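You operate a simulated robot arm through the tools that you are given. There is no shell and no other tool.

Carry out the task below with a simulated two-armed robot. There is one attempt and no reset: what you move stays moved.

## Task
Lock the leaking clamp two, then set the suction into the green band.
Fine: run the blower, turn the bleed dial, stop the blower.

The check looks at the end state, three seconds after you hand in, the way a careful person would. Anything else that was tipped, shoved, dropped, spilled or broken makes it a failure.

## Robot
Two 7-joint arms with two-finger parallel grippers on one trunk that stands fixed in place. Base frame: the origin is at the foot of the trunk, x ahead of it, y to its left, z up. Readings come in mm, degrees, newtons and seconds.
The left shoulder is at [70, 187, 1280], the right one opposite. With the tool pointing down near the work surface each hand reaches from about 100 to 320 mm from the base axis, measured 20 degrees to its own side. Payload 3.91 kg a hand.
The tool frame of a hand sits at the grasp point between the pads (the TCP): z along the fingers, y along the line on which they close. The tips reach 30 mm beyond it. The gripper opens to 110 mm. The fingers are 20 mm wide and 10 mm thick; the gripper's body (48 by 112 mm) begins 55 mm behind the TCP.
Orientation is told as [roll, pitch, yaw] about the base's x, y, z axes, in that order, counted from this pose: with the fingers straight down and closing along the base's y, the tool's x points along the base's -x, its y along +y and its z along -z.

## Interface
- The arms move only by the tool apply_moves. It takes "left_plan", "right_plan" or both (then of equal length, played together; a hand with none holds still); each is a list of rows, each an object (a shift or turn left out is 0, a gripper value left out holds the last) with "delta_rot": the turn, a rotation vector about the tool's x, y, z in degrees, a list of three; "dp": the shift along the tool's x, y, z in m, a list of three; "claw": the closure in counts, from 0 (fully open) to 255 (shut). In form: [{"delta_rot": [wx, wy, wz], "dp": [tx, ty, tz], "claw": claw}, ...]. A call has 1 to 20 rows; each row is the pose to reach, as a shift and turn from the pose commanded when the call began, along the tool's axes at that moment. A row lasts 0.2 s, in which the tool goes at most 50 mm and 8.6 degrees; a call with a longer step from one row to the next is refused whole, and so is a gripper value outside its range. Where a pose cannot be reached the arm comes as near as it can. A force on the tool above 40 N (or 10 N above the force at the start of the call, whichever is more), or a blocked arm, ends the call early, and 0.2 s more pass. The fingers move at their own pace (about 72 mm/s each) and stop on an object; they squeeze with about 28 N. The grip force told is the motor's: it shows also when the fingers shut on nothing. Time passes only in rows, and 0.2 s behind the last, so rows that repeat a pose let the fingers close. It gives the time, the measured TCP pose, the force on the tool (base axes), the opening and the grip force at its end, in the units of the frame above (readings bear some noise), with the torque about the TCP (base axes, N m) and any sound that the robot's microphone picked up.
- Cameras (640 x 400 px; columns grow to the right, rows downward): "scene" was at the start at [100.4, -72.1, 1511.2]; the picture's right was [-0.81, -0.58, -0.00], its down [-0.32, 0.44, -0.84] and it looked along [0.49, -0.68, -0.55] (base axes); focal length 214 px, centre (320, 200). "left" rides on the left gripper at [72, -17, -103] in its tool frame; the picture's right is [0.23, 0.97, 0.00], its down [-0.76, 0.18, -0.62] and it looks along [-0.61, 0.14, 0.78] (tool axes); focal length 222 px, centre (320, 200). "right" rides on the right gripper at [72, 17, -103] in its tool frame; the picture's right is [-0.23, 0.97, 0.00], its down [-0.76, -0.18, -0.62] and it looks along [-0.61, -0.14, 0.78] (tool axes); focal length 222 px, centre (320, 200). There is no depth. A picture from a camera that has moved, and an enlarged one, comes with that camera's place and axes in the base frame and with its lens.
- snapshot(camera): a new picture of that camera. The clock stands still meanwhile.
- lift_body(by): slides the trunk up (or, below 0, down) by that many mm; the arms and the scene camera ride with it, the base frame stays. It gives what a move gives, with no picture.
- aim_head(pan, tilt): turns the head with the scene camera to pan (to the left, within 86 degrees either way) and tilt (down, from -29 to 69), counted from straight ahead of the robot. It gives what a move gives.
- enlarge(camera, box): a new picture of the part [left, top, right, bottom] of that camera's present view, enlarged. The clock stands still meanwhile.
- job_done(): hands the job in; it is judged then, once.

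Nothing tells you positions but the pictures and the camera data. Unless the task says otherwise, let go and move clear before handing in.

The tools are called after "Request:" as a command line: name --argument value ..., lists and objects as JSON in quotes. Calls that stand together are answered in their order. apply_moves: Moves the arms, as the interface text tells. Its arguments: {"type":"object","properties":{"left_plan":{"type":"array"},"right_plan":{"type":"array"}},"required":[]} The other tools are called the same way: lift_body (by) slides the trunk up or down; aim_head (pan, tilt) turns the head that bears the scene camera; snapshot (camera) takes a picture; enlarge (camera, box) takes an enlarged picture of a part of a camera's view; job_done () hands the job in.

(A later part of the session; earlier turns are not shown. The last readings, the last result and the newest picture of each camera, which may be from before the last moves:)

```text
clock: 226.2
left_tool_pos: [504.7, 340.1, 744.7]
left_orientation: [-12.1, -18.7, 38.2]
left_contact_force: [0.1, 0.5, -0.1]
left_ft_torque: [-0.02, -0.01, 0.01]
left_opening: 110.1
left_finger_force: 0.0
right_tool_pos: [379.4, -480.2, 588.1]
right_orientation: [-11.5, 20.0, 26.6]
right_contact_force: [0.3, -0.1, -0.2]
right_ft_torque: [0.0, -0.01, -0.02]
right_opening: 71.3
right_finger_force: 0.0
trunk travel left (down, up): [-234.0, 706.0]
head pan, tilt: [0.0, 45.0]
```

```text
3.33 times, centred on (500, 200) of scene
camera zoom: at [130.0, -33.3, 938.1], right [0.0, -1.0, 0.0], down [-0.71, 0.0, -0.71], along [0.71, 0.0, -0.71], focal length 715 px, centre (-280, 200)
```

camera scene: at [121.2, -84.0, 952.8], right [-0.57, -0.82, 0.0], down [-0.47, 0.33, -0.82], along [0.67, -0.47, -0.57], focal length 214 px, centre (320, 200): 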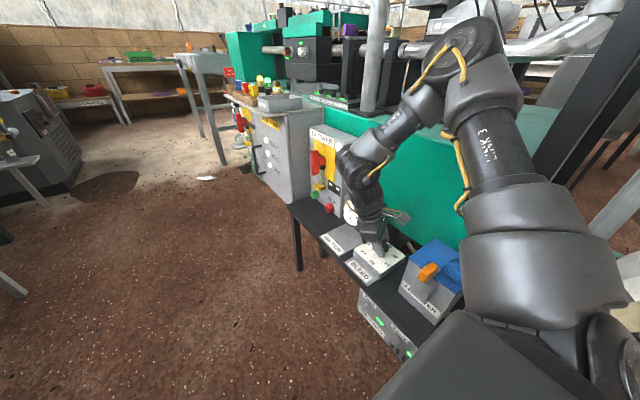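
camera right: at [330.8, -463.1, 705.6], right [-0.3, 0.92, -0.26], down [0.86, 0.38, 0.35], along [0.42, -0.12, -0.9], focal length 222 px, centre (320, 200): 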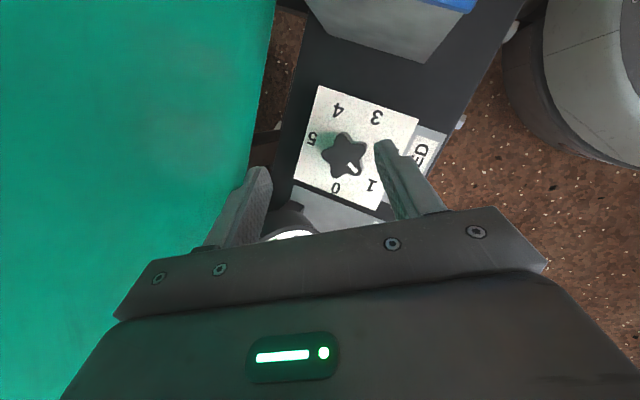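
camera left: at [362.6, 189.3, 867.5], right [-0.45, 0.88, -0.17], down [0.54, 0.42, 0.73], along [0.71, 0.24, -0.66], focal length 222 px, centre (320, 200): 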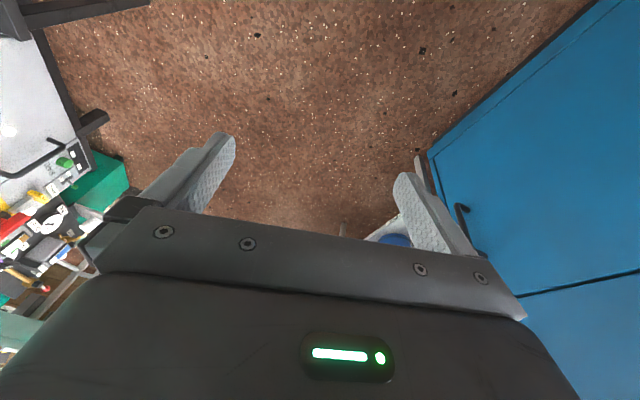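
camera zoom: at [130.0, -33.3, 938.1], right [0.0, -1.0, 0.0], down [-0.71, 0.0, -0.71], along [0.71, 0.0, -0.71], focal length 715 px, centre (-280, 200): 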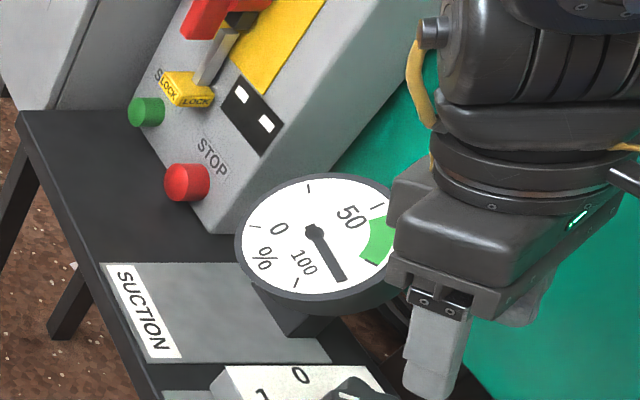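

Reading clearly now: about 84 % at bleed ≈ 1.05, down from 96 % at 0.5. I need roughly 63 %, so about 45° more. I'll turn the hand back 38° above the knob for a second grip.

Request:
apply_moves --right_plan '[{"delta_rot": [-1.3, 0.75, 3.5], "dp": [-0.0001, -0.0002, 0]}, {"delta_rot": [-2.6, 1.5, 7.0], "dp": [-0.0003, -0.0004, 0]}, {"delta_rot": [-4.0, 2.25, 10.5], "dp": [-0.0004, -0.0006, 0]}, {"delta_rot": [-5.3, 3.0, 13.9], "dp": [-0.0006, -0.0008, 0]}, {"delta_rot": [-6.6, 3.7, 17.4], "dp": [-0.0007, -0.001, 0]}, {"delta_rot": [-7.9, 4.5, 20.9], "dp": [-0.0009, -0.0012, 0]}, {"delta_rot": [-9.2, 5.2, 24.4], "dp": [-0.001, -0.0014, -0.0001]}, {"delta_rot": [-10.5, 6.0, 27.9], "dp": [-0.0012, -0.0016, -0.0001]}, {"delta_rot": [-11.9, 6.7, 31.4], "dp": [-0.0013, -0.0018, -0.0001]}, {"delta_rot": [-13.2, 7.5, 34.8], "dp": [-0.0014, -0.002, -0.0001]}, {"delta_rot": [-13.2, 7.5, 34.8], "dp": [-0.0014, -0.002, -0.0001]}]'

Request:
snapshot --camera "right"

```text
clock: 228.6
left_tool_pos: [504.9, 340.7, 744.7]
left_orientation: [-12.0, -18.7, 38.2]
left_contact_force: [0.1, -0.2, -0.5]
left_ft_torque: [0.0, 0.0, 0.0]
left_opening: 109.9
left_finger_force: 0.1
right_tool_pos: [380.9, -482.4, 587.8]
right_orientation: [-11.4, 20.5, -11.3]
right_contact_force: [-0.4, -0.6, 0.8]
right_ft_torque: [0.0, 0.02, 0.02]
right_opening: 71.2
right_finger_force: 0.1
trunk travel left (down, up): [-234.0, 706.0]
head pan, tilt: [0.0, 45.0]
```

```text
taken
camera right: at [354.7, -438.7, 705.5], right [0.33, 0.91, -0.26], down [0.91, -0.23, 0.34], along [0.25, -0.35, -0.9], focal length 222 px, centre (320, 200)
```

right: 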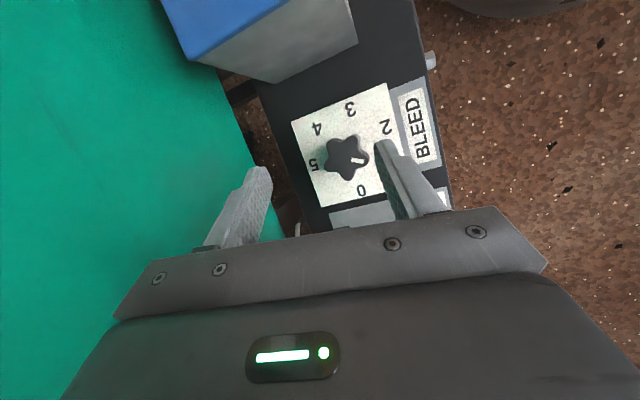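

Request:
apply_moves --right_plan '[{"dp": [-0.0028, 0.002, 0.0078]}, {"dp": [-0.0066, 0.0048, 0.0188]}, {"dp": [-0.011, 0.0081, 0.0313]}, {"dp": [-0.0155, 0.0113, 0.0438]}, {"dp": [-0.0199, 0.0145, 0.0563]}, {"dp": [-0.0237, 0.0174, 0.0673]}, {"dp": [-0.0265, 0.0194, 0.0751]}, {"dp": [-0.0276, 0.0202, 0.0782]}, {"dp": [-0.0276, 0.0202, 0.0782]}]'

Request:
snapshot --camera "right"

```text
clock: 230.6
left_tool_pos: [506.8, 339.6, 744.0]
left_orientation: [-12.1, -18.6, 38.2]
left_contact_force: [0.6, 0.1, -1.0]
left_ft_torque: [0.02, 0.0, 0.04]
left_opening: 110.1
left_finger_force: 0.0
right_tool_pos: [379.6, -476.4, 502.9]
right_orientation: [-11.4, 20.5, -11.1]
right_contact_force: [0.5, -1.1, -0.4]
right_ft_torque: [0.0, 0.02, 0.02]
right_opening: 71.0
right_finger_force: 0.0
trunk travel left (down, up): [-234.0, 706.0]
head pan, tilt: [0.0, 45.0]
```

```text
taken
camera right: at [353.2, -434.0, 620.5], right [0.33, 0.91, -0.26], down [0.91, -0.23, 0.34], along [0.25, -0.35, -0.9], focal length 222 px, centre (320, 200)
```

right: 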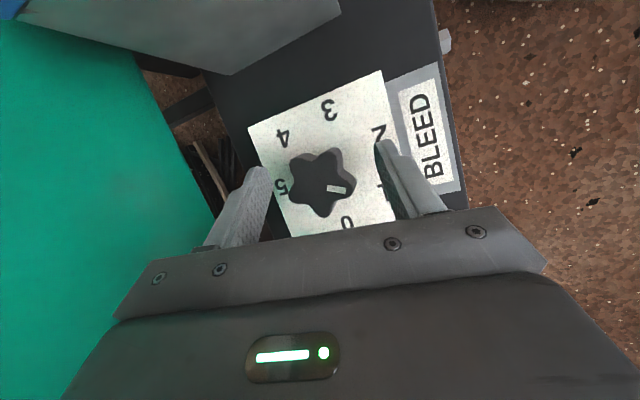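

Request:
apply_moves --right_plan '[{"dp": [-0.0003, -0.0012, 0.0002], "claw": 110}, {"dp": [-0.0003, -0.0012, 0.0002], "claw": 128}, {"dp": [-0.0003, -0.0012, 0.0002], "claw": 138}, {"dp": [-0.0003, -0.0012, 0.0002], "claw": 146}, {"dp": [-0.0003, -0.0012, 0.0002], "claw": 146}]'

```text
clock: 231.8
left_tool_pos: [506.1, 339.9, 745.5]
left_orientation: [-12.0, -18.7, 38.2]
left_contact_force: [-0.2, -0.2, -0.5]
left_ft_torque: [-0.04, -0.01, -0.01]
left_opening: 110.1
left_finger_force: 0.0
right_tool_pos: [379.8, -478.6, 503.9]
right_orientation: [-11.5, 20.5, -11.3]
right_contact_force: [-1.7, -9.2, 2.7]
right_ft_torque: [-0.18, 0.07, -0.02]
right_opening: 51.4
right_finger_force: 4.5
trunk travel left (down, up): [-234.0, 706.0]
head pan, tilt: [0.0, 45.0]
```

Request:
apply_moves --right_plan '[{"dp": [-0.0002, -0.0012, 0.0003], "claw": 146}, {"dp": [-0.0002, -0.0012, 0.0003], "claw": 152}, {"dp": [-0.0002, -0.0012, 0.0003], "claw": 158}, {"dp": [-0.0002, -0.0012, 0.0003], "claw": 158}]'

Request:
snapshot --camera "right"

```text
clock: 232.8
left_tool_pos: [506.4, 339.8, 745.5]
left_orientation: [-12.0, -18.7, 38.3]
left_contact_force: [-0.5, -0.2, -1.6]
left_ft_torque: [0.04, -0.04, 0.01]
left_opening: 110.2
left_finger_force: 0.1
right_tool_pos: [379.4, -478.8, 504.0]
right_orientation: [-11.4, 20.5, -11.1]
right_contact_force: [-3.1, -2.8, 4.6]
right_ft_torque: [0.5, 0.52, 0.02]
right_opening: 49.4
right_finger_force: 45.2
trunk travel left (down, up): [-234.0, 706.0]
head pan, tilt: [0.0, 45.0]
```

```text
taken
camera right: at [353.0, -436.5, 620.5], right [0.33, 0.91, -0.26], down [0.91, -0.23, 0.34], along [0.25, -0.35, -0.9], focal length 222 px, centre (320, 200)
```

right: 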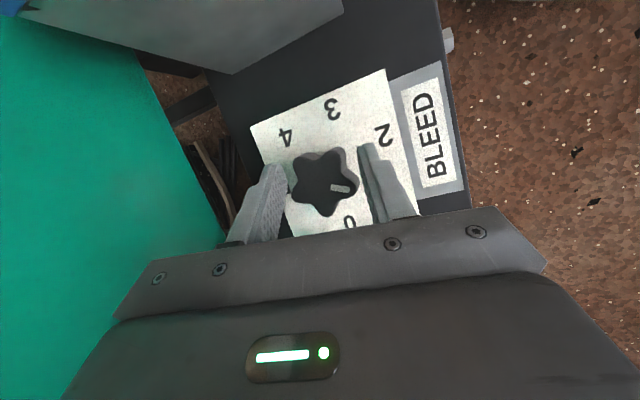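

Gripped cleanly (low force). I'll turn 20° more.

Request:
apply_moves --right_plan '[{"delta_rot": [0.87, -0.49, -2.29], "dp": [0.0002, 0, 0.0001]}, {"delta_rot": [1.74, -0.98, -4.58], "dp": [0.0004, -0.0001, 0.0002]}, {"delta_rot": [2.6, -1.48, -6.88], "dp": [0.0006, -0.0001, 0.0003]}, {"delta_rot": [3.47, -1.97, -9.17], "dp": [0.0008, -0.0002, 0.0003]}, {"delta_rot": [4.34, -2.46, -11.46], "dp": [0.001, -0.0002, 0.0004]}, {"delta_rot": [5.2, -2.95, -13.75], "dp": [0.0012, -0.0003, 0.0005]}, {"delta_rot": [6.07, -3.44, -16.05], "dp": [0.0014, -0.0004, 0.0006]}, {"delta_rot": [6.94, -3.93, -18.34], "dp": [0.0016, -0.0004, 0.0007]}, {"delta_rot": [6.94, -3.93, -18.34], "dp": [0.0016, -0.0004, 0.0007]}]'

Request:
snapshot --camera "right"

Request:
enlarge --camera "scene" --box '[440, 140, 560, 260]'

```text
clock: 234.8
left_tool_pos: [504.1, 340.5, 744.3]
left_orientation: [-12.0, -18.7, 38.0]
left_contact_force: [0.1, 0.1, 0.1]
left_ft_torque: [0.03, 0.0, 0.02]
left_opening: 110.0
left_finger_force: 0.0
right_tool_pos: [377.6, -480.0, 504.7]
right_orientation: [-11.4, 20.2, 8.9]
right_contact_force: [-4.7, -2.6, 7.5]
right_ft_torque: [0.54, 0.98, 0.01]
right_opening: 49.5
right_finger_force: 44.5
trunk travel left (down, up): [-234.0, 706.0]
head pan, tilt: [0.0, 45.0]
```

```text
taken
camera right: at [337.7, -448.3, 620.4], right [0.0, 0.97, -0.26], down [0.93, 0.09, 0.34], along [0.36, -0.24, -0.9], focal length 222 px, centre (320, 200)
```

right: 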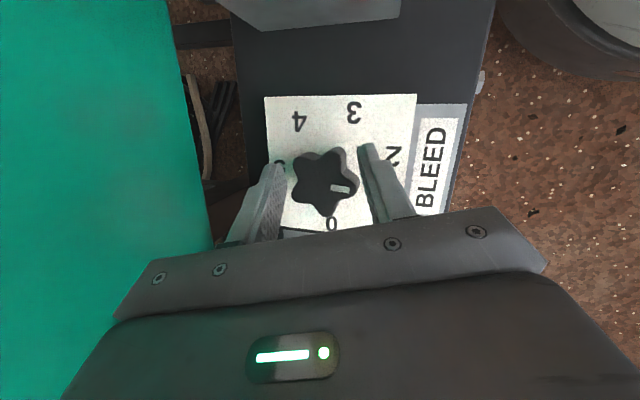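

```text
3.33 times, centred on (500, 200) of scene
camera zoom: at [129.4, -33.1, 938.2], right [0.0, -1.0, 0.0], down [-0.71, 0.0, -0.71], along [0.71, 0.0, -0.71], focal length 715 px, centre (-280, 200)
```

zoom: 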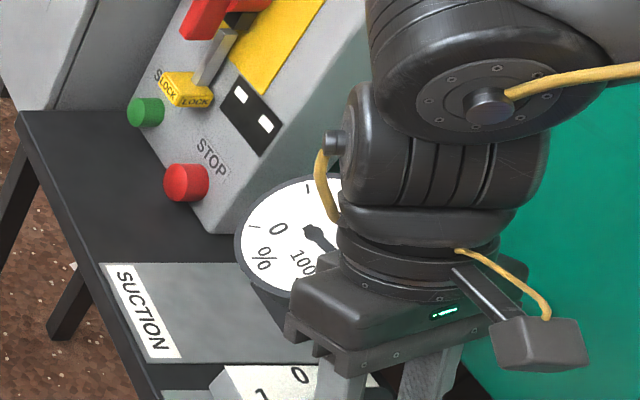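

Request:
apply_moves --right_plan '[{"delta_rot": [0.87, -0.49, -2.29], "dp": [0.0002, 0, 0.0001]}, {"delta_rot": [1.74, -0.98, -4.58], "dp": [0.0004, -0.0001, 0.0002]}, {"delta_rot": [2.6, -1.48, -6.88], "dp": [0.0006, -0.0001, 0.0003]}, {"delta_rot": [3.47, -1.97, -9.17], "dp": [0.0008, -0.0002, 0.0003]}, {"delta_rot": [4.34, -2.46, -11.46], "dp": [0.001, -0.0002, 0.0004]}, {"delta_rot": [5.2, -2.95, -13.75], "dp": [0.0012, -0.0003, 0.0005]}, {"delta_rot": [6.07, -3.44, -16.05], "dp": [0.0014, -0.0004, 0.0006]}, {"delta_rot": [6.94, -3.93, -18.34], "dp": [0.0016, -0.0004, 0.0007]}, {"delta_rot": [6.94, -3.93, -18.34], "dp": [0.0016, -0.0004, 0.0007]}]'

Request:
snapshot --camera "right"

Request:
enlarge --camera "scene" --box '[440, 140, 560, 260]'

```text
clock: 236.8
left_tool_pos: [506.4, 339.0, 745.9]
left_orientation: [-12.0, -18.8, 38.3]
left_contact_force: [0.3, -0.4, 0.1]
left_ft_torque: [-0.01, 0.02, 0.03]
left_opening: 110.3
left_finger_force: 0.1
right_tool_pos: [376.4, -480.8, 503.9]
right_orientation: [-11.6, 20.0, 28.7]
right_contact_force: [-2.9, -11.7, 9.9]
right_ft_torque: [0.05, 0.76, -0.05]
right_opening: 49.8
right_finger_force: 44.8
trunk travel left (down, up): [-234.0, 706.0]
head pan, tilt: [0.0, 45.0]
```

```text
taken
camera right: at [327.6, -464.7, 620.2], right [-0.33, 0.91, -0.26], down [0.84, 0.41, 0.35], along [0.42, -0.11, -0.9], focal length 222 px, centre (320, 200)
```

right: 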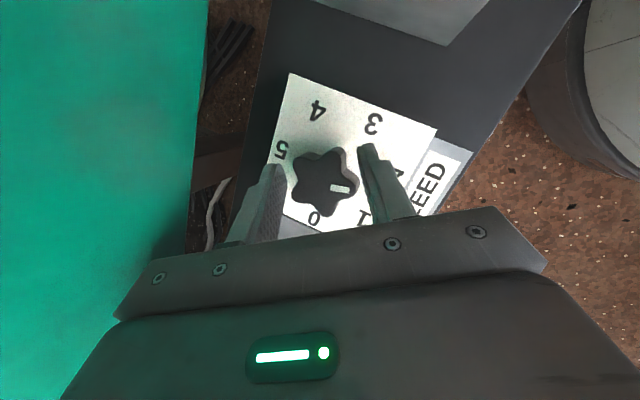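

```text
3.33 times, centred on (500, 200) of scene
camera zoom: at [129.3, -33.7, 938.2], right [0.0, -1.0, 0.0], down [-0.71, 0.0, -0.71], along [0.71, 0.0, -0.71], focal length 715 px, centre (-280, 200)
```

zoom: 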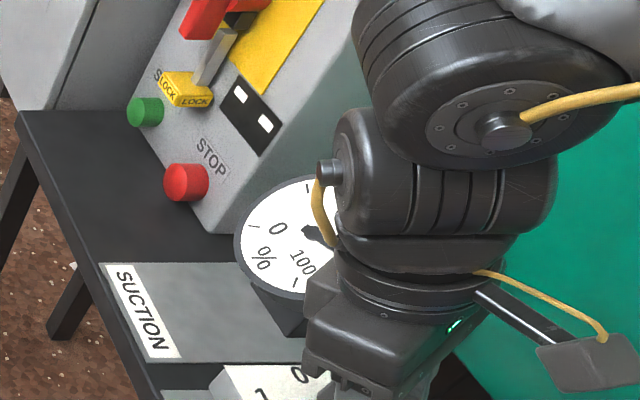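

Turned another 20°. I'll release and lift to read the gauge.

Request:
apply_moves --right_plan '[{"claw": 140}, {"claw": 125}, {"claw": 100}, {"claw": 90}, {"claw": 90}]'

Request:
apply_moves --right_plan '[{"dp": [0.002, -0.0012, -0.0055]}, {"dp": [0.0045, -0.0028, -0.0128]}, {"dp": [0.008, -0.0049, -0.0229]}, {"dp": [0.0121, -0.0075, -0.0348]}, {"dp": [0.0163, -0.01, -0.0468]}, {"dp": [0.0205, -0.0126, -0.0587]}, {"dp": [0.0239, -0.0147, -0.0688]}, {"dp": [0.0264, -0.0162, -0.0761]}, {"dp": [0.0277, -0.017, -0.0798]}, {"dp": [0.0277, -0.017, -0.0798]}]'

Request:
enlarge --camera "scene" --box '[440, 140, 560, 260]'

Request:
snapshot --camera "right"

```text
clock: 238.0
left_tool_pos: [505.2, 340.0, 742.9]
left_orientation: [-11.9, -18.7, 38.2]
left_contact_force: [0.7, 0.3, -0.2]
left_ft_torque: [-0.02, 0.02, -0.02]
left_opening: 110.1
left_finger_force: 0.0
right_tool_pos: [376.5, -480.5, 503.3]
right_orientation: [-11.5, 20.0, 28.8]
right_contact_force: [-0.3, -0.3, 0.5]
right_ft_torque: [-0.04, 0.0, 0.0]
right_opening: 71.3
right_finger_force: 0.0
trunk travel left (down, up): [-234.0, 706.0]
head pan, tilt: [0.0, 45.0]
```

```text
clock: 240.2
left_tool_pos: [504.8, 339.6, 742.9]
left_orientation: [-12.0, -18.7, 38.2]
left_contact_force: [-0.7, 0.1, 0.0]
left_ft_torque: [0.01, 0.01, -0.02]
left_opening: 110.0
left_finger_force: 0.0
right_tool_pos: [380.0, -478.8, 590.8]
right_orientation: [-11.4, 20.0, 28.8]
right_contact_force: [0.6, 0.2, 0.6]
right_ft_torque: [-0.01, 0.0, -0.01]
right_opening: 71.0
right_finger_force: 0.0
trunk travel left (down, up): [-234.0, 706.0]
head pan, tilt: [0.0, 45.0]
```

```text
3.33 times, centred on (500, 200) of scene
camera zoom: at [129.9, -33.5, 938.1], right [0.0, -1.0, 0.0], down [-0.71, 0.0, -0.71], along [0.71, 0.0, -0.71], focal length 715 px, centre (-280, 200)
```

zoom: 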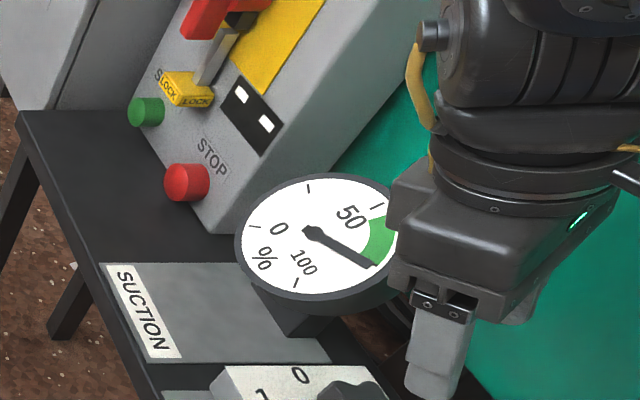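

```text
taken
camera right: at [329.9, -464.1, 706.2], right [-0.33, 0.91, -0.26], down [0.85, 0.41, 0.35], along [0.42, -0.11, -0.9], focal length 222 px, centre (320, 200)
```

right: 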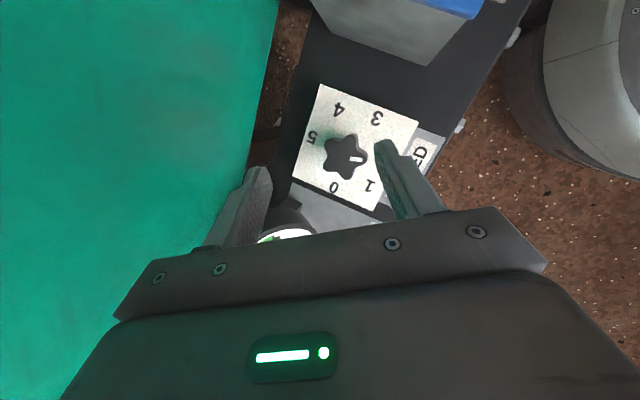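

The needle has just reached the upper edge of the green band (about 76 %). Another 28° or so should put it in the middle. I'll go back 36° and grip a third time.

Request:
apply_moves --right_plan '[{"delta_rot": [-1.25, 0.71, 3.3], "dp": [-0.0001, -0.0002, 0]}, {"delta_rot": [-2.5, 1.42, 6.6], "dp": [-0.0003, -0.0004, 0]}, {"delta_rot": [-3.75, 2.12, 9.9], "dp": [-0.0004, -0.0006, 0]}, {"delta_rot": [-5.0, 2.83, 13.2], "dp": [-0.0006, -0.0008, 0]}, {"delta_rot": [-6.25, 3.54, 16.5], "dp": [-0.0007, -0.001, 0]}, {"delta_rot": [-7.5, 4.25, 19.8], "dp": [-0.0009, -0.0012, 0]}, {"delta_rot": [-8.75, 4.95, 23.1], "dp": [-0.001, -0.0014, -0.0001]}, {"delta_rot": [-10.0, 5.66, 26.4], "dp": [-0.0012, -0.0016, -0.0001]}, {"delta_rot": [-11.2, 6.37, 29.7], "dp": [-0.0013, -0.0018, -0.0001]}, {"delta_rot": [-12.5, 7.08, 33.0], "dp": [-0.0014, -0.002, -0.0001]}, {"delta_rot": [-12.5, 7.08, 33.0], "dp": [-0.0014, -0.002, -0.0001]}]'

Request:
snapshot --camera "right"

```text
clock: 242.6
left_tool_pos: [504.6, 338.5, 744.8]
left_orientation: [-11.9, -18.7, 38.2]
left_contact_force: [-0.5, -0.5, 0.3]
left_ft_torque: [-0.01, -0.02, -0.02]
left_opening: 110.0
left_finger_force: 0.2
right_tool_pos: [381.1, -480.5, 590.6]
right_orientation: [-11.3, 20.5, -7.4]
right_contact_force: [-0.7, -0.8, -0.1]
right_ft_torque: [-0.03, -0.03, -0.02]
right_opening: 71.2
right_finger_force: 0.1
trunk travel left (down, up): [-234.0, 706.0]
head pan, tilt: [0.0, 45.0]
```

```text
taken
camera right: at [351.5, -440.2, 706.4], right [0.26, 0.93, -0.26], down [0.93, -0.17, 0.34], along [0.27, -0.33, -0.9], focal length 222 px, centre (320, 200)
```

right: 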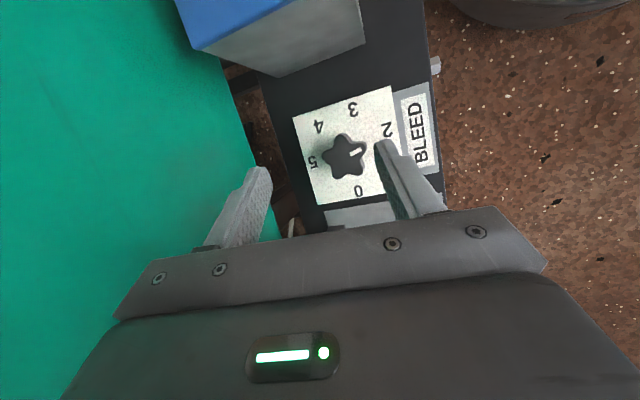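

Request:
apply_moves --right_plan '[{"dp": [-0.0028, 0.0017, 0.0081]}, {"dp": [-0.0068, 0.004, 0.0195]}, {"dp": [-0.0114, 0.0067, 0.0324]}, {"dp": [-0.0159, 0.0094, 0.0454]}, {"dp": [-0.0204, 0.0121, 0.0584]}, {"dp": [-0.0244, 0.0144, 0.0697]}, {"dp": [-0.0273, 0.0161, 0.0779]}, {"dp": [-0.0284, 0.0168, 0.0811]}, {"dp": [-0.0284, 0.0168, 0.0811]}]'

Request:
apply_moves --right_plan '[{"claw": 110}, {"claw": 128}, {"claw": 138}, {"claw": 146}, {"claw": 146}]'

Request:
snapshot --camera "right"

```text
clock: 244.6
left_tool_pos: [505.1, 339.6, 743.9]
left_orientation: [-11.9, -18.7, 38.1]
left_contact_force: [0.1, 0.5, -0.3]
left_ft_torque: [0.02, -0.02, 0.01]
left_opening: 109.9
left_finger_force: 0.1
right_tool_pos: [377.8, -480.7, 501.6]
right_orientation: [-11.3, 20.4, -7.1]
right_contact_force: [0.7, 0.0, 0.1]
right_ft_torque: [-0.02, 0.0, 0.01]
right_opening: 71.1
right_finger_force: 0.0
trunk travel left (down, up): [-234.0, 706.0]
head pan, tilt: [0.0, 45.0]
```

```text
clock: 245.8
left_tool_pos: [504.8, 340.1, 744.3]
left_orientation: [-12.0, -18.8, 38.2]
left_contact_force: [0.4, 0.2, 0.4]
left_ft_torque: [0.01, 0.01, 0.02]
left_opening: 110.1
left_finger_force: 0.0
right_tool_pos: [378.1, -479.1, 501.1]
right_orientation: [-11.4, 20.5, -7.2]
right_contact_force: [-1.9, 10.3, -3.7]
right_ft_torque: [0.33, 0.05, 0.01]
right_opening: 52.2
right_finger_force: 5.8
trunk travel left (down, up): [-234.0, 706.0]
head pan, tilt: [0.0, 45.0]
```

```text
taken
camera right: at [349.3, -439.2, 618.9], right [0.26, 0.93, -0.26], down [0.93, -0.17, 0.34], along [0.27, -0.33, -0.9], focal length 222 px, centre (320, 200)
```

right: 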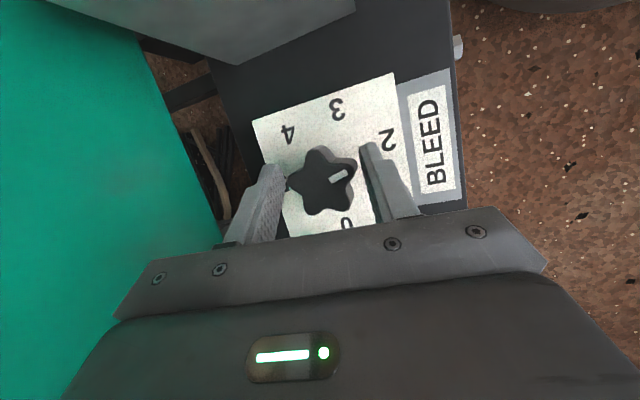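

Request:
apply_moves --right_plan '[{"dp": [0, 0.0013, 0], "claw": 146}, {"dp": [0, 0.0013, 0], "claw": 152}, {"dp": [0, 0.0013, 0], "claw": 158}, {"dp": [0, 0.0013, 0], "claw": 158}]'

Request:
apply_moves --right_plan '[{"delta_rot": [0.87, -0.49, -2.29], "dp": [0.0002, 0, 0.0001]}, {"delta_rot": [1.74, -0.98, -4.58], "dp": [0.0004, -0.0001, 0.0002]}, {"delta_rot": [2.6, -1.48, -6.88], "dp": [0.0006, -0.0001, 0.0003]}, {"delta_rot": [3.47, -1.97, -9.17], "dp": [0.0008, -0.0002, 0.0003]}, {"delta_rot": [4.34, -2.46, -11.46], "dp": [0.001, -0.0002, 0.0004]}, {"delta_rot": [5.2, -2.95, -13.75], "dp": [0.0012, -0.0003, 0.0005]}, {"delta_rot": [5.2, -2.95, -13.75], "dp": [0.0012, -0.0003, 0.0005]}]'

Request:
snapshot --camera "right"

```text
clock: 246.8
left_tool_pos: [504.7, 339.7, 743.7]
left_orientation: [-12.0, -18.6, 38.2]
left_contact_force: [0.5, 0.0, -0.3]
left_ft_torque: [0.0, 0.05, -0.01]
left_opening: 109.8
left_finger_force: 0.0
right_tool_pos: [378.3, -478.9, 502.5]
right_orientation: [-11.4, 20.4, -7.2]
right_contact_force: [0.0, 6.3, 1.3]
right_ft_torque: [0.84, -0.27, -0.01]
right_opening: 50.4
right_finger_force: 45.2
trunk travel left (down, up): [-234.0, 706.0]
head pan, tilt: [0.0, 45.0]
```

```text
clock: 248.4
left_tool_pos: [504.5, 339.6, 744.3]
left_orientation: [-11.9, -18.9, 38.2]
left_contact_force: [0.2, 0.0, 0.4]
left_ft_torque: [0.0, 0.04, 0.0]
left_opening: 109.9
left_finger_force: 0.0
right_tool_pos: [377.3, -479.7, 502.8]
right_orientation: [-11.5, 20.1, 7.8]
right_contact_force: [3.8, -1.8, 3.5]
right_ft_torque: [0.24, 0.62, 0.02]
right_opening: 50.3
right_finger_force: 45.4
trunk travel left (down, up): [-234.0, 706.0]
head pan, tilt: [0.0, 45.0]
```

```text
taken
camera right: at [338.0, -447.6, 618.6], right [0.02, 0.97, -0.26], down [0.94, 0.08, 0.34], along [0.35, -0.25, -0.9], focal length 222 px, centre (320, 200)
```

right: 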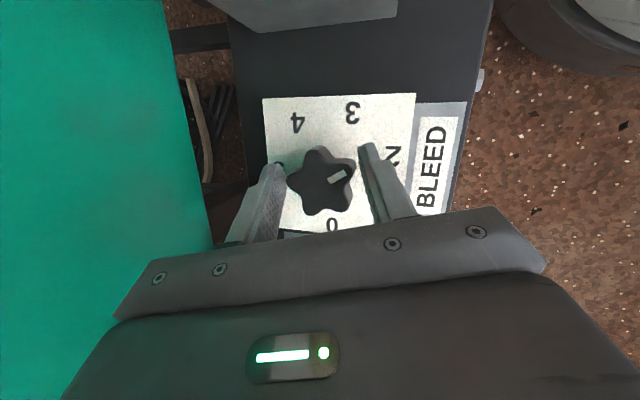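

Request:
apply_moves --right_plan '[{"delta_rot": [0.78, -0.44, -2.06], "dp": [0.0002, 0, 0.0001]}, {"delta_rot": [1.56, -0.88, -4.13], "dp": [0.0004, -0.0001, 0.0001]}, {"delta_rot": [2.34, -1.33, -6.19], "dp": [0.0005, -0.0001, 0.0002]}, {"delta_rot": [3.12, -1.77, -8.25], "dp": [0.0007, -0.0002, 0.0003]}, {"delta_rot": [3.9, -2.21, -10.3], "dp": [0.0009, -0.0002, 0.0003]}, {"delta_rot": [4.68, -2.65, -12.4], "dp": [0.0011, -0.0003, 0.0004]}, {"delta_rot": [4.68, -2.65, -12.4], "dp": [0.0011, -0.0003, 0.0004]}]'

Request:
apply_moves --right_plan '[{"claw": 140}, {"claw": 125}, {"claw": 100}, {"claw": 90}, {"claw": 90}]'

Request:
apply_moves --right_plan '[{"dp": [0.002, -0.0012, -0.0055]}, {"dp": [0.0045, -0.0028, -0.0128]}, {"dp": [0.008, -0.0049, -0.0229]}, {"dp": [0.0121, -0.0075, -0.0348]}, {"dp": [0.0163, -0.01, -0.0468]}, {"dp": [0.0205, -0.0126, -0.0587]}, {"dp": [0.0239, -0.0147, -0.0688]}, {"dp": [0.0264, -0.0162, -0.0761]}, {"dp": [0.0277, -0.017, -0.0798]}, {"dp": [0.0277, -0.017, -0.0798]}]'

Request:
enlarge --camera "scene" --box '[440, 140, 560, 260]'

Request:
snapshot --camera "right"

```text
clock: 250.0
left_tool_pos: [505.2, 341.6, 743.4]
left_orientation: [-12.0, -18.7, 38.3]
left_contact_force: [0.0, -1.3, 0.4]
left_ft_torque: [-0.02, 0.05, -0.01]
left_opening: 110.0
left_finger_force: 0.0
right_tool_pos: [376.3, -479.7, 501.6]
right_orientation: [-11.5, 20.0, 21.2]
right_contact_force: [3.1, -11.8, 9.2]
right_ft_torque: [0.18, 0.45, -0.04]
right_opening: 50.2
right_finger_force: 44.6
trunk travel left (down, up): [-234.0, 706.0]
head pan, tilt: [0.0, 45.0]
```

```text
clock: 251.2
left_tool_pos: [505.2, 339.7, 743.9]
left_orientation: [-12.0, -18.7, 38.3]
left_contact_force: [0.3, 0.4, -0.5]
left_ft_torque: [-0.01, 0.01, 0.0]
left_opening: 110.0
left_finger_force: 0.0
right_tool_pos: [376.0, -479.0, 502.6]
right_orientation: [-11.4, 20.2, 21.3]
right_contact_force: [0.4, 0.1, 0.0]
right_ft_torque: [-0.01, -0.01, 0.04]
right_opening: 71.2
right_finger_force: 0.0
trunk travel left (down, up): [-234.0, 706.0]
head pan, tilt: [0.0, 45.0]
```

```text
clock: 253.4
left_tool_pos: [505.3, 340.0, 745.2]
left_orientation: [-12.0, -18.8, 38.3]
left_contact_force: [0.7, 0.2, 0.2]
left_ft_torque: [0.0, 0.0, -0.01]
left_opening: 110.1
left_finger_force: 0.0
right_tool_pos: [377.1, -479.5, 589.9]
right_orientation: [-11.4, 20.1, 21.3]
right_contact_force: [-0.6, 0.8, -0.2]
right_ft_torque: [-0.03, 0.01, 0.01]
right_opening: 71.0
right_finger_force: 0.0
trunk travel left (down, up): [-234.0, 706.0]
head pan, tilt: [0.0, 45.0]
```

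```text
3.33 times, centred on (500, 200) of scene
camera zoom: at [130.0, -33.5, 938.1], right [0.0, -1.0, 0.0], down [-0.71, 0.0, -0.71], along [0.71, 0.0, -0.71], focal length 715 px, centre (-280, 200)
```

zoom: 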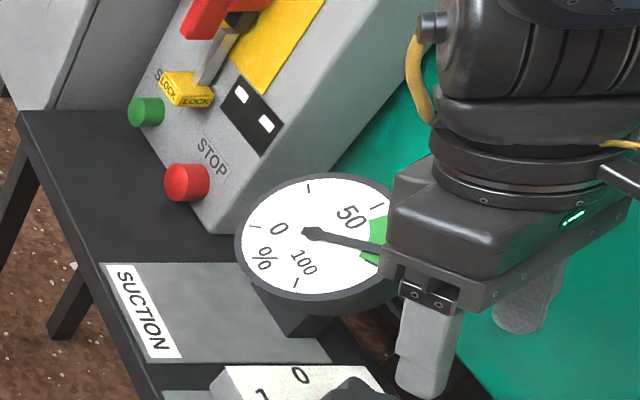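

```text
taken
camera right: at [332.3, -458.6, 704.9], right [-0.21, 0.94, -0.26], down [0.89, 0.29, 0.34], along [0.4, -0.16, -0.9], focal length 222 px, centre (320, 200)
```

right: 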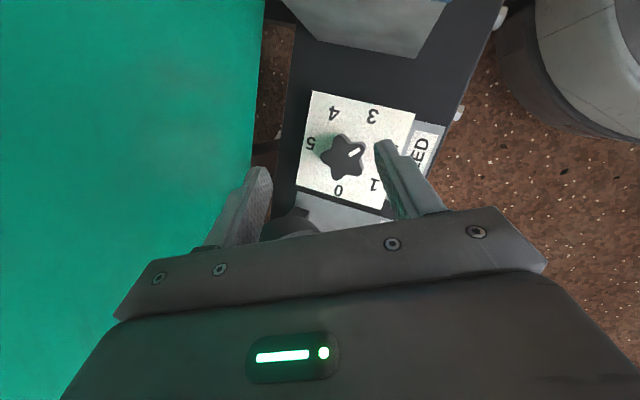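

The needle now points to the middle of the green band. Next I need to stop the blower. I'll lift away and retrace the known path back to the front of the panel.

Request:
apply_moves --right_plan '[{"delta_rot": [-1.1, 0.6, 2.85], "dp": [0.0001, -0.0016, -0.0064]}, {"delta_rot": [-2.2, 1.2, 5.7], "dp": [0.0002, -0.0032, -0.0129]}, {"delta_rot": [-3.2, 1.8, 8.55], "dp": [0.0003, -0.0047, -0.0193]}, {"delta_rot": [-4.3, 2.5, 11.4], "dp": [0.0004, -0.0063, -0.0258]}, {"delta_rot": [-5.4, 3.1, 14.25], "dp": [0.0005, -0.0079, -0.0322]}, {"delta_rot": [-6.5, 3.7, 17.1], "dp": [0.0006, -0.0095, -0.0386]}, {"delta_rot": [-7.6, 4.3, 19.95], "dp": [0.0007, -0.011, -0.0451]}, {"delta_rot": [-8.6, 4.9, 22.8], "dp": [0.0008, -0.0126, -0.0515]}, {"delta_rot": [-8.6, 4.9, 22.8], "dp": [0.0008, -0.0126, -0.0515]}]'

Request:
enlarge --camera "scene" --box '[440, 140, 560, 260]'

```text
clock: 255.4
left_tool_pos: [505.1, 339.5, 744.4]
left_orientation: [-12.0, -18.7, 38.2]
left_contact_force: [0.8, 1.0, 0.4]
left_ft_torque: [-0.02, 0.03, -0.01]
left_opening: 110.0
left_finger_force: 0.1
right_tool_pos: [395.6, -475.6, 638.3]
right_orientation: [-11.4, 20.4, -3.6]
right_contact_force: [-0.1, 0.0, -0.2]
right_ft_torque: [0.0, -0.01, 0.0]
right_opening: 71.4
right_finger_force: 0.0
trunk travel left (down, up): [-234.0, 706.0]
head pan, tilt: [0.0, 45.0]
```

```text
3.33 times, centred on (500, 200) of scene
camera zoom: at [130.0, -33.5, 938.1], right [0.0, -1.0, 0.0], down [-0.71, 0.0, -0.71], along [0.71, 0.0, -0.71], focal length 715 px, centre (-280, 200)
```

zoom: 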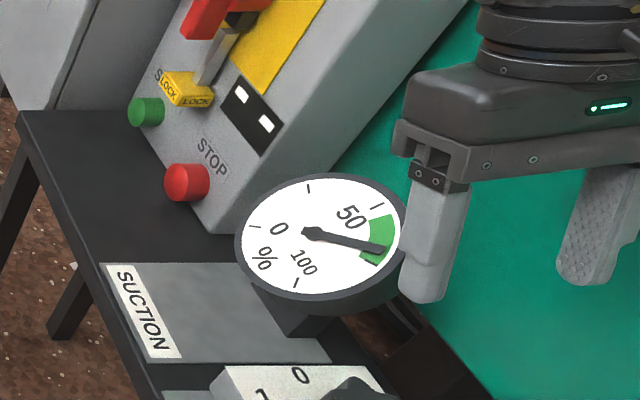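

The needle stays inside the green band with good margin on both sides. I'll continue back along the known path.

Request:
apply_moves --right_plan '[{"delta_rot": [-0.7, -2.5, 0.3], "dp": [-0.0059, 0.0025, -0.0067]}, {"delta_rot": [-1.35, -5.0, 0.55], "dp": [-0.0117, 0.0049, -0.0133]}, {"delta_rot": [-2.0, -7.5, 0.8], "dp": [-0.0176, 0.0074, -0.02]}, {"delta_rot": [-2.7, -10.0, 1.1], "dp": [-0.0235, 0.0099, -0.0267]}, {"delta_rot": [-3.4, -12.5, 1.4], "dp": [-0.0293, 0.0123, -0.0333]}, {"delta_rot": [-4.05, -15.0, 1.65], "dp": [-0.0352, 0.0148, -0.04]}, {"delta_rot": [-4.7, -17.5, 1.9], "dp": [-0.041, 0.0172, -0.0466]}, {"delta_rot": [-5.4, -20.0, 2.2], "dp": [-0.0469, 0.0197, -0.0533]}, {"delta_rot": [-5.4, -20.0, 2.2], "dp": [-0.0469, 0.0197, -0.0533]}]'

```text
clock: 257.4
left_tool_pos: [505.4, 339.2, 744.7]
left_orientation: [-12.0, -18.7, 38.2]
left_contact_force: [-0.7, 0.3, 0.5]
left_ft_torque: [-0.01, 0.04, 0.01]
left_opening: 109.8
left_finger_force: 0.0
right_tool_pos: [457.8, -450.8, 666.5]
right_orientation: [-5.9, 0.3, -2.7]
right_contact_force: [-0.3, -0.2, -0.6]
right_ft_torque: [0.02, -0.01, -0.01]
right_opening: 71.5
right_finger_force: 0.2
trunk travel left (down, up): [-234.0, 706.0]
head pan, tilt: [0.0, 45.0]
```

Request:
apply_moves --right_plan '[{"delta_rot": [-0.33, -2.9, 1.06], "dp": [-0.01, 0.0042, -0.0039]}, {"delta_rot": [-0.66, -5.9, 2.1], "dp": [-0.02, 0.0084, -0.0078]}, {"delta_rot": [-1.0, -8.8, 3.2], "dp": [-0.0299, 0.0126, -0.0117]}, {"delta_rot": [-1.3, -11.8, 4.2], "dp": [-0.0399, 0.0168, -0.0156]}, {"delta_rot": [-1.65, -14.7, 5.3], "dp": [-0.0499, 0.021, -0.0195]}, {"delta_rot": [-2.0, -17.6, 6.4], "dp": [-0.0599, 0.0253, -0.0234]}, {"delta_rot": [-2.3, -20.6, 7.4], "dp": [-0.0699, 0.0295, -0.0273]}, {"delta_rot": [-2.6, -23.5, 8.5], "dp": [-0.0798, 0.0337, -0.0312]}, {"delta_rot": [-3.0, -26.5, 9.5], "dp": [-0.0898, 0.0379, -0.0351]}, {"delta_rot": [-3.3, -29.4, 10.6], "dp": [-0.0998, 0.0421, -0.039]}, {"delta_rot": [-3.3, -29.4, 10.6], "dp": [-0.0998, 0.0421, -0.039]}]'

Request:
aim_head --pan -45 --tilt 35

Request:
snapshot --camera "scene"

Request:
enlarge --camera "scene" --box '[280, 170, 400, 290]'

```text
clock: 259.8
left_tool_pos: [505.0, 339.1, 744.5]
left_orientation: [-12.0, -18.8, 38.1]
left_contact_force: [-0.4, -0.2, 0.0]
left_ft_torque: [0.03, -0.01, 0.0]
left_opening: 110.1
left_finger_force: 0.2
right_tool_pos: [560.7, -409.2, 701.7]
right_orientation: [-0.1, -29.7, -12.0]
right_contact_force: [0.4, 0.6, -0.1]
right_ft_torque: [0.02, -0.02, 0.01]
right_opening: 71.1
right_finger_force: 0.0
trunk travel left (down, up): [-234.0, 706.0]
head pan, tilt: [0.0, 45.0]
```

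```text
clock: 260.9
left_tool_pos: [505.6, 341.2, 743.9]
left_orientation: [-12.0, -18.7, 38.3]
left_contact_force: [-1.0, 0.1, -0.3]
left_ft_torque: [0.01, -0.03, -0.01]
left_opening: 109.9
left_finger_force: 0.0
right_tool_pos: [560.8, -408.9, 700.8]
right_orientation: [0.1, -29.7, -12.0]
right_contact_force: [-0.4, 0.1, -0.8]
right_ft_torque: [0.0, 0.01, 0.0]
right_opening: 71.3
right_finger_force: 0.0
trunk travel left (down, up): [-234.0, 706.0]
head pan, tilt: [-45.0, 35.0]
```

```text
taken
camera scene: at [111.0, -95.7, 952.9], right [-0.71, -0.71, 0.0], down [-0.41, 0.41, -0.82], along [0.58, -0.58, -0.57], focal length 214 px, centre (320, 200)
```

scene: 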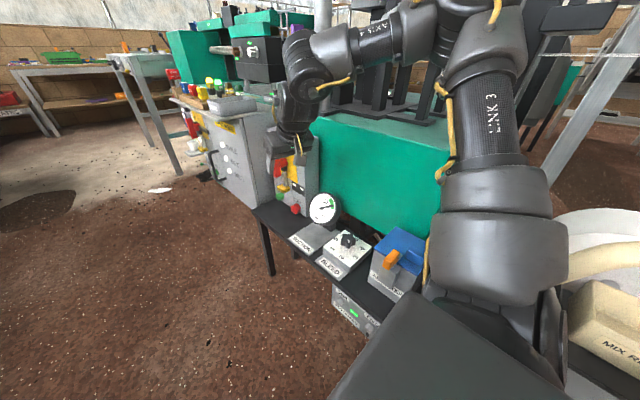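

```text
3.33 times, centred on (340, 230) of scene
camera zoom: at [111.0, -95.7, 952.9], right [-0.71, -0.71, 0.0], down [-0.41, 0.41, -0.82], along [0.58, -0.58, -0.57], focal length 715 px, centre (253, 100)
```

zoom: 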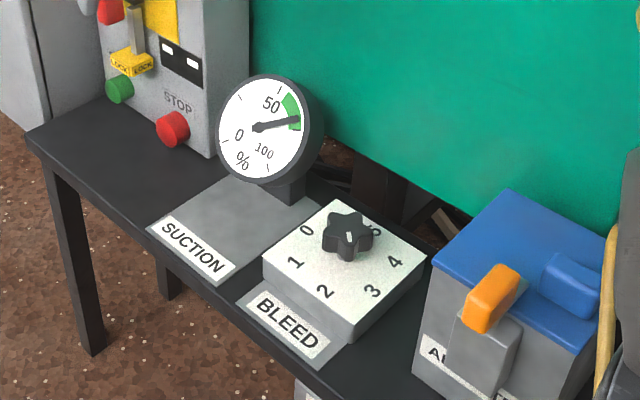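

The gauge is clearly in the green band. The elbow (x ≈ 248) has room beside the HOSE REST, so I'll raise the trunk a little for the STOP approach.

Request:
lift_body --by 76

```text
clock: 262.0
left_tool_pos: [505.8, 340.3, 819.5]
left_orientation: [-11.9, -18.8, 38.2]
left_contact_force: [0.0, -0.2, -0.2]
left_ft_torque: [0.04, -0.02, 0.0]
left_opening: 109.9
left_finger_force: 0.0
right_tool_pos: [560.6, -409.2, 776.6]
right_orientation: [0.0, -29.5, -11.9]
right_contact_force: [0.5, 0.1, -0.3]
right_ft_torque: [0.02, -0.01, -0.02]
right_opening: 71.2
right_finger_force: 0.0
trunk travel left (down, up): [-310.0, 630.0]
head pan, tilt: [-45.0, 35.0]
```

Request:
apply_moves --right_plan '[{"delta_rot": [-0.1, -3.1, -0.1], "dp": [-0.0053, 0.0034, 0.0113], "claw": 255}, {"delta_rot": [-0.25, -6.25, -0.2], "dp": [-0.0106, 0.0069, 0.0226], "claw": 255}, {"delta_rot": [-0.4, -9.4, -0.3], "dp": [-0.0159, 0.0103, 0.034], "claw": 255}, {"delta_rot": [-0.5, -12.5, -0.45], "dp": [-0.0211, 0.0138, 0.0453], "claw": 255}, {"delta_rot": [-0.6, -15.6, -0.55], "dp": [-0.0264, 0.0172, 0.0566], "claw": 255}, {"delta_rot": [-0.75, -18.75, -0.7], "dp": [-0.0317, 0.0207, 0.0679], "claw": 255}, {"delta_rot": [-0.75, -18.75, -0.7], "dp": [-0.0317, 0.0207, 0.0679], "claw": 255}]'

Request:
snapshot --camera "scene"

```text
clock: 263.6
left_tool_pos: [505.2, 338.8, 820.3]
left_orientation: [-12.0, -18.7, 38.1]
left_contact_force: [0.2, -0.1, -0.5]
left_ft_torque: [0.0, 0.03, 0.02]
left_opening: 110.0
left_finger_force: 0.0
right_tool_pos: [623.9, -400.7, 734.8]
right_orientation: [0.1, -48.5, -11.0]
right_contact_force: [-0.5, 0.1, 0.1]
right_ft_torque: [-0.04, 0.03, -0.01]
right_opening: 0.0
right_finger_force: 27.9
trunk travel left (down, up): [-310.0, 630.0]
head pan, tilt: [-45.0, 35.0]
```

```text
taken
camera scene: at [110.8, -95.6, 1028.9], right [-0.71, -0.71, 0.0], down [-0.41, 0.41, -0.82], along [0.58, -0.58, -0.57], focal length 214 px, centre (320, 200)
```

scene: 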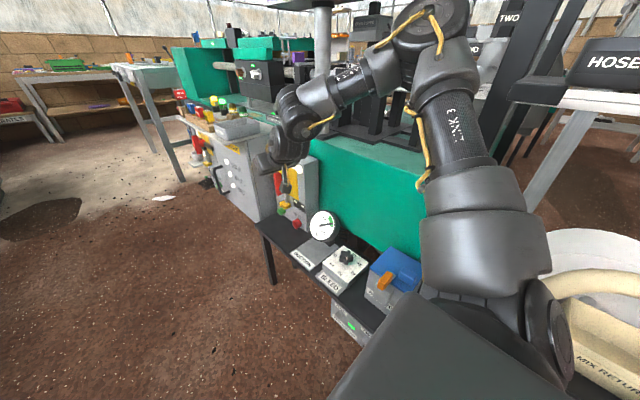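

Request:
apply_moves --right_plan '[{"delta_rot": [-0.1, -3.1, -0.1], "dp": [-0.0012, 0.0022, 0.0129]}, {"delta_rot": [-0.2, -6.2, -0.2], "dp": [-0.0023, 0.0045, 0.0258]}, {"delta_rot": [-0.35, -9.25, -0.3], "dp": [-0.0035, 0.0067, 0.0388]}, {"delta_rot": [-0.5, -12.3, -0.4], "dp": [-0.0046, 0.0089, 0.0517]}, {"delta_rot": [-0.6, -15.4, -0.5], "dp": [-0.0058, 0.0112, 0.0646]}, {"delta_rot": [-0.7, -18.5, -0.6], "dp": [-0.0069, 0.0134, 0.0775]}, {"delta_rot": [-0.7, -18.5, -0.6], "dp": [-0.0069, 0.0134, 0.0775]}]'

Request:
snapshot --camera "right"

```text
clock: 264.8
left_tool_pos: [498.2, 369.3, 811.4]
left_orientation: [-13.1, -19.2, 41.7]
left_contact_force: [0.7, 0.5, -0.3]
left_ft_torque: [-0.12, -0.03, -0.04]
left_opening: 110.1
left_finger_force: 0.0
right_tool_pos: [673.6, -355.9, 700.2]
right_orientation: [-1.0, -62.4, -9.0]
right_contact_force: [-0.4, 1.6, 0.4]
right_ft_torque: [-0.01, 0.07, -0.07]
right_opening: 0.2
right_finger_force: 27.7
trunk travel left (down, up): [-310.0, 630.0]
head pan, tilt: [-45.0, 35.0]
stopped in row 5 (right hand): the arm was blocked; the commanded pose is now the measured one
```

```text
taken
camera right: at [552.7, -319.2, 684.2], right [0.27, 0.94, 0.19], down [-0.23, -0.13, 0.97], along [0.94, -0.31, 0.18], focal length 222 px, centre (320, 200)
```

right: 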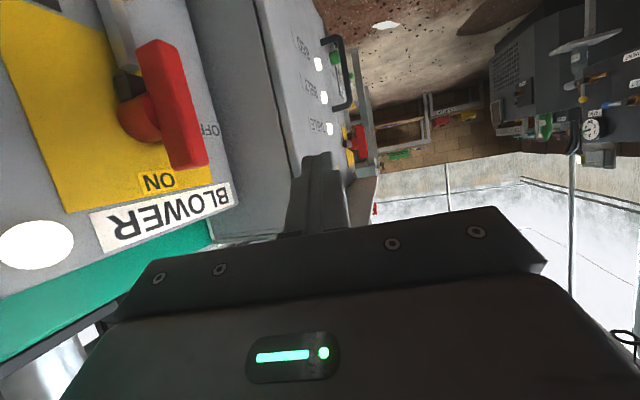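

The inward limit was reached again and the hand drifted outward by about 45 mm. I'll step straight back towards the last good pose.

Request:
apply_moves --right_plan '[{"delta_rot": [0.3, 7, 0.3], "dp": [-0.0069, -0.0424, -0.0246]}, {"delta_rot": [0.5, 14, 0.5], "dp": [-0.0138, -0.0849, -0.0492]}, {"delta_rot": [0.5, 14, 0.5], "dp": [-0.0138, -0.0849, -0.0492]}]'

Request:
snapshot --camera "scene"

```text
clock: 265.1
left_tool_pos: [494.9, 387.0, 807.0]
left_orientation: [-13.7, -20.3, 44.4]
left_contact_force: [0.3, 1.5, -1.4]
left_ft_torque: [-0.11, -0.04, -0.01]
left_opening: 109.6
left_finger_force: 0.0
right_tool_pos: [663.3, -341.3, 705.8]
right_orientation: [-0.7, -59.5, -9.9]
right_contact_force: [-0.2, 0.7, 0.0]
right_ft_torque: [0.01, 0.03, -0.07]
right_opening: 0.1
right_finger_force: 28.2
trunk travel left (down, up): [-310.0, 630.0]
head pan, tilt: [-45.0, 35.0]
stopped in row 1 (right hand): the arm was blocked; the commanded pose is now the measured one
```

```text
taken
camera scene: at [111.2, -91.6, 1029.0], right [-0.71, -0.71, 0.0], down [-0.41, 0.4, -0.82], along [0.58, -0.58, -0.57], focal length 214 px, centre (320, 200)
```

scene: 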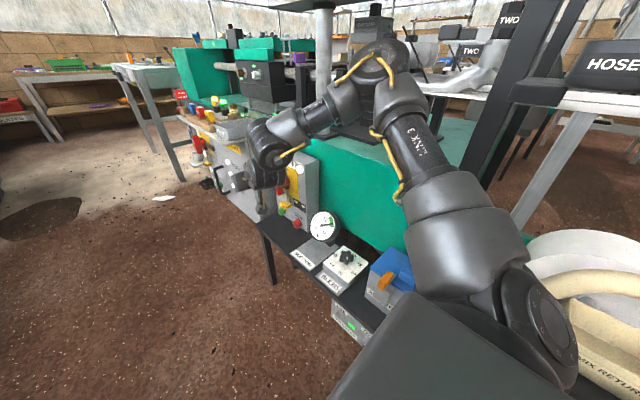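

Request:
apply_moves --right_plan '[{"delta_rot": [-6.9, 0, -4.0], "dp": [-0.0185, -0.0442, -0.0079]}, {"delta_rot": [-13.8, 0, -8.1], "dp": [-0.037, -0.0884, -0.0158]}, {"delta_rot": [-13.8, 0, -8.1], "dp": [-0.0555, -0.1326, -0.0237]}, {"delta_rot": [-13.8, 0, -8.1], "dp": [-0.074, -0.1768, -0.0316]}]' --left_plan '[{"dp": [0, -0.04, 0]}, {"dp": [0, -0.04, 0]}, {"dp": [0, -0.04, 0]}, {"dp": [0, -0.04, 0]}]'

Request:
snapshot --camera "scene"

```text
clock: 265.7
left_tool_pos: [514.5, 387.5, 813.5]
left_orientation: [-14.4, -20.6, 45.9]
left_contact_force: [-0.1, 2.3, -1.3]
left_ft_torque: [-0.12, -0.05, -0.09]
left_opening: 110.2
left_finger_force: 0.1
right_tool_pos: [656.2, -372.5, 742.6]
right_orientation: [-1.0, -59.3, 3.2]
right_contact_force: [0.6, 2.0, 0.4]
right_ft_torque: [-0.05, 0.07, -0.12]
right_opening: 0.0
right_finger_force: 27.5
trunk travel left (down, up): [-310.0, 630.0]
head pan, tilt: [-45.0, 35.0]
stopped in row 2 (left hand): the arm was blocked; the commanded pose is now the measured one
```

```text
taken
camera scene: at [111.4, -87.0, 1029.3], right [-0.7, -0.71, 0.01], down [-0.41, 0.4, -0.82], along [0.58, -0.58, -0.57], focal length 214 px, centre (320, 200)
```

scene: 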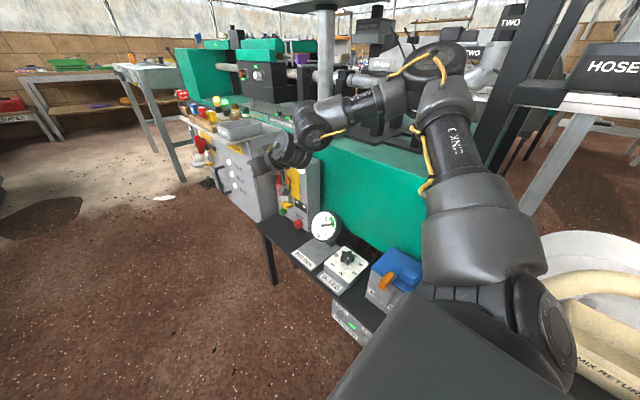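

The right arm recovered to a reachable region. I'll go straight down here, in front of the panel and clear of the handle, compensating the sideways bias in the first step.

Request:
apply_moves --right_plan '[{"dp": [0.014, -0.0379, 0.0058]}, {"dp": [0.0295, -0.0379, 0.015]}, {"dp": [0.045, -0.0379, 0.0242]}, {"dp": [0.0604, -0.0379, 0.0334]}, {"dp": [0.0759, -0.0379, 0.0426]}]'

Request:
snapshot --camera "right"

```text
clock: 266.9
left_tool_pos: [517.5, 377.6, 819.9]
left_orientation: [-14.0, -21.2, 45.1]
left_contact_force: [0.0, 0.3, -0.3]
left_ft_torque: [0.01, 0.01, -0.04]
left_opening: 110.0
left_finger_force: 0.0
right_tool_pos: [652.9, -423.1, 650.3]
right_orientation: [0.1, -59.1, 1.7]
right_contact_force: [0.8, 0.2, 0.7]
right_ft_torque: [-0.01, -0.01, 0.02]
right_opening: 0.0
right_finger_force: 28.0
trunk travel left (down, up): [-310.0, 630.0]
head pan, tilt: [-45.0, 35.0]
```

```text
taken
camera right: at [525.4, -410.1, 640.2], right [0.09, 0.98, 0.2], down [-0.14, -0.18, 0.97], along [0.99, -0.11, 0.12], focal length 222 px, centre (320, 200)
```

right: 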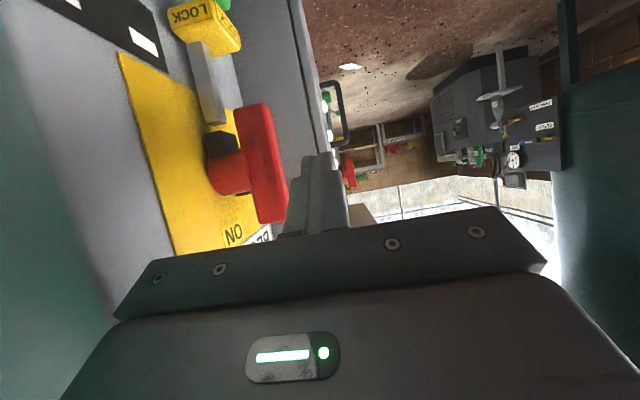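

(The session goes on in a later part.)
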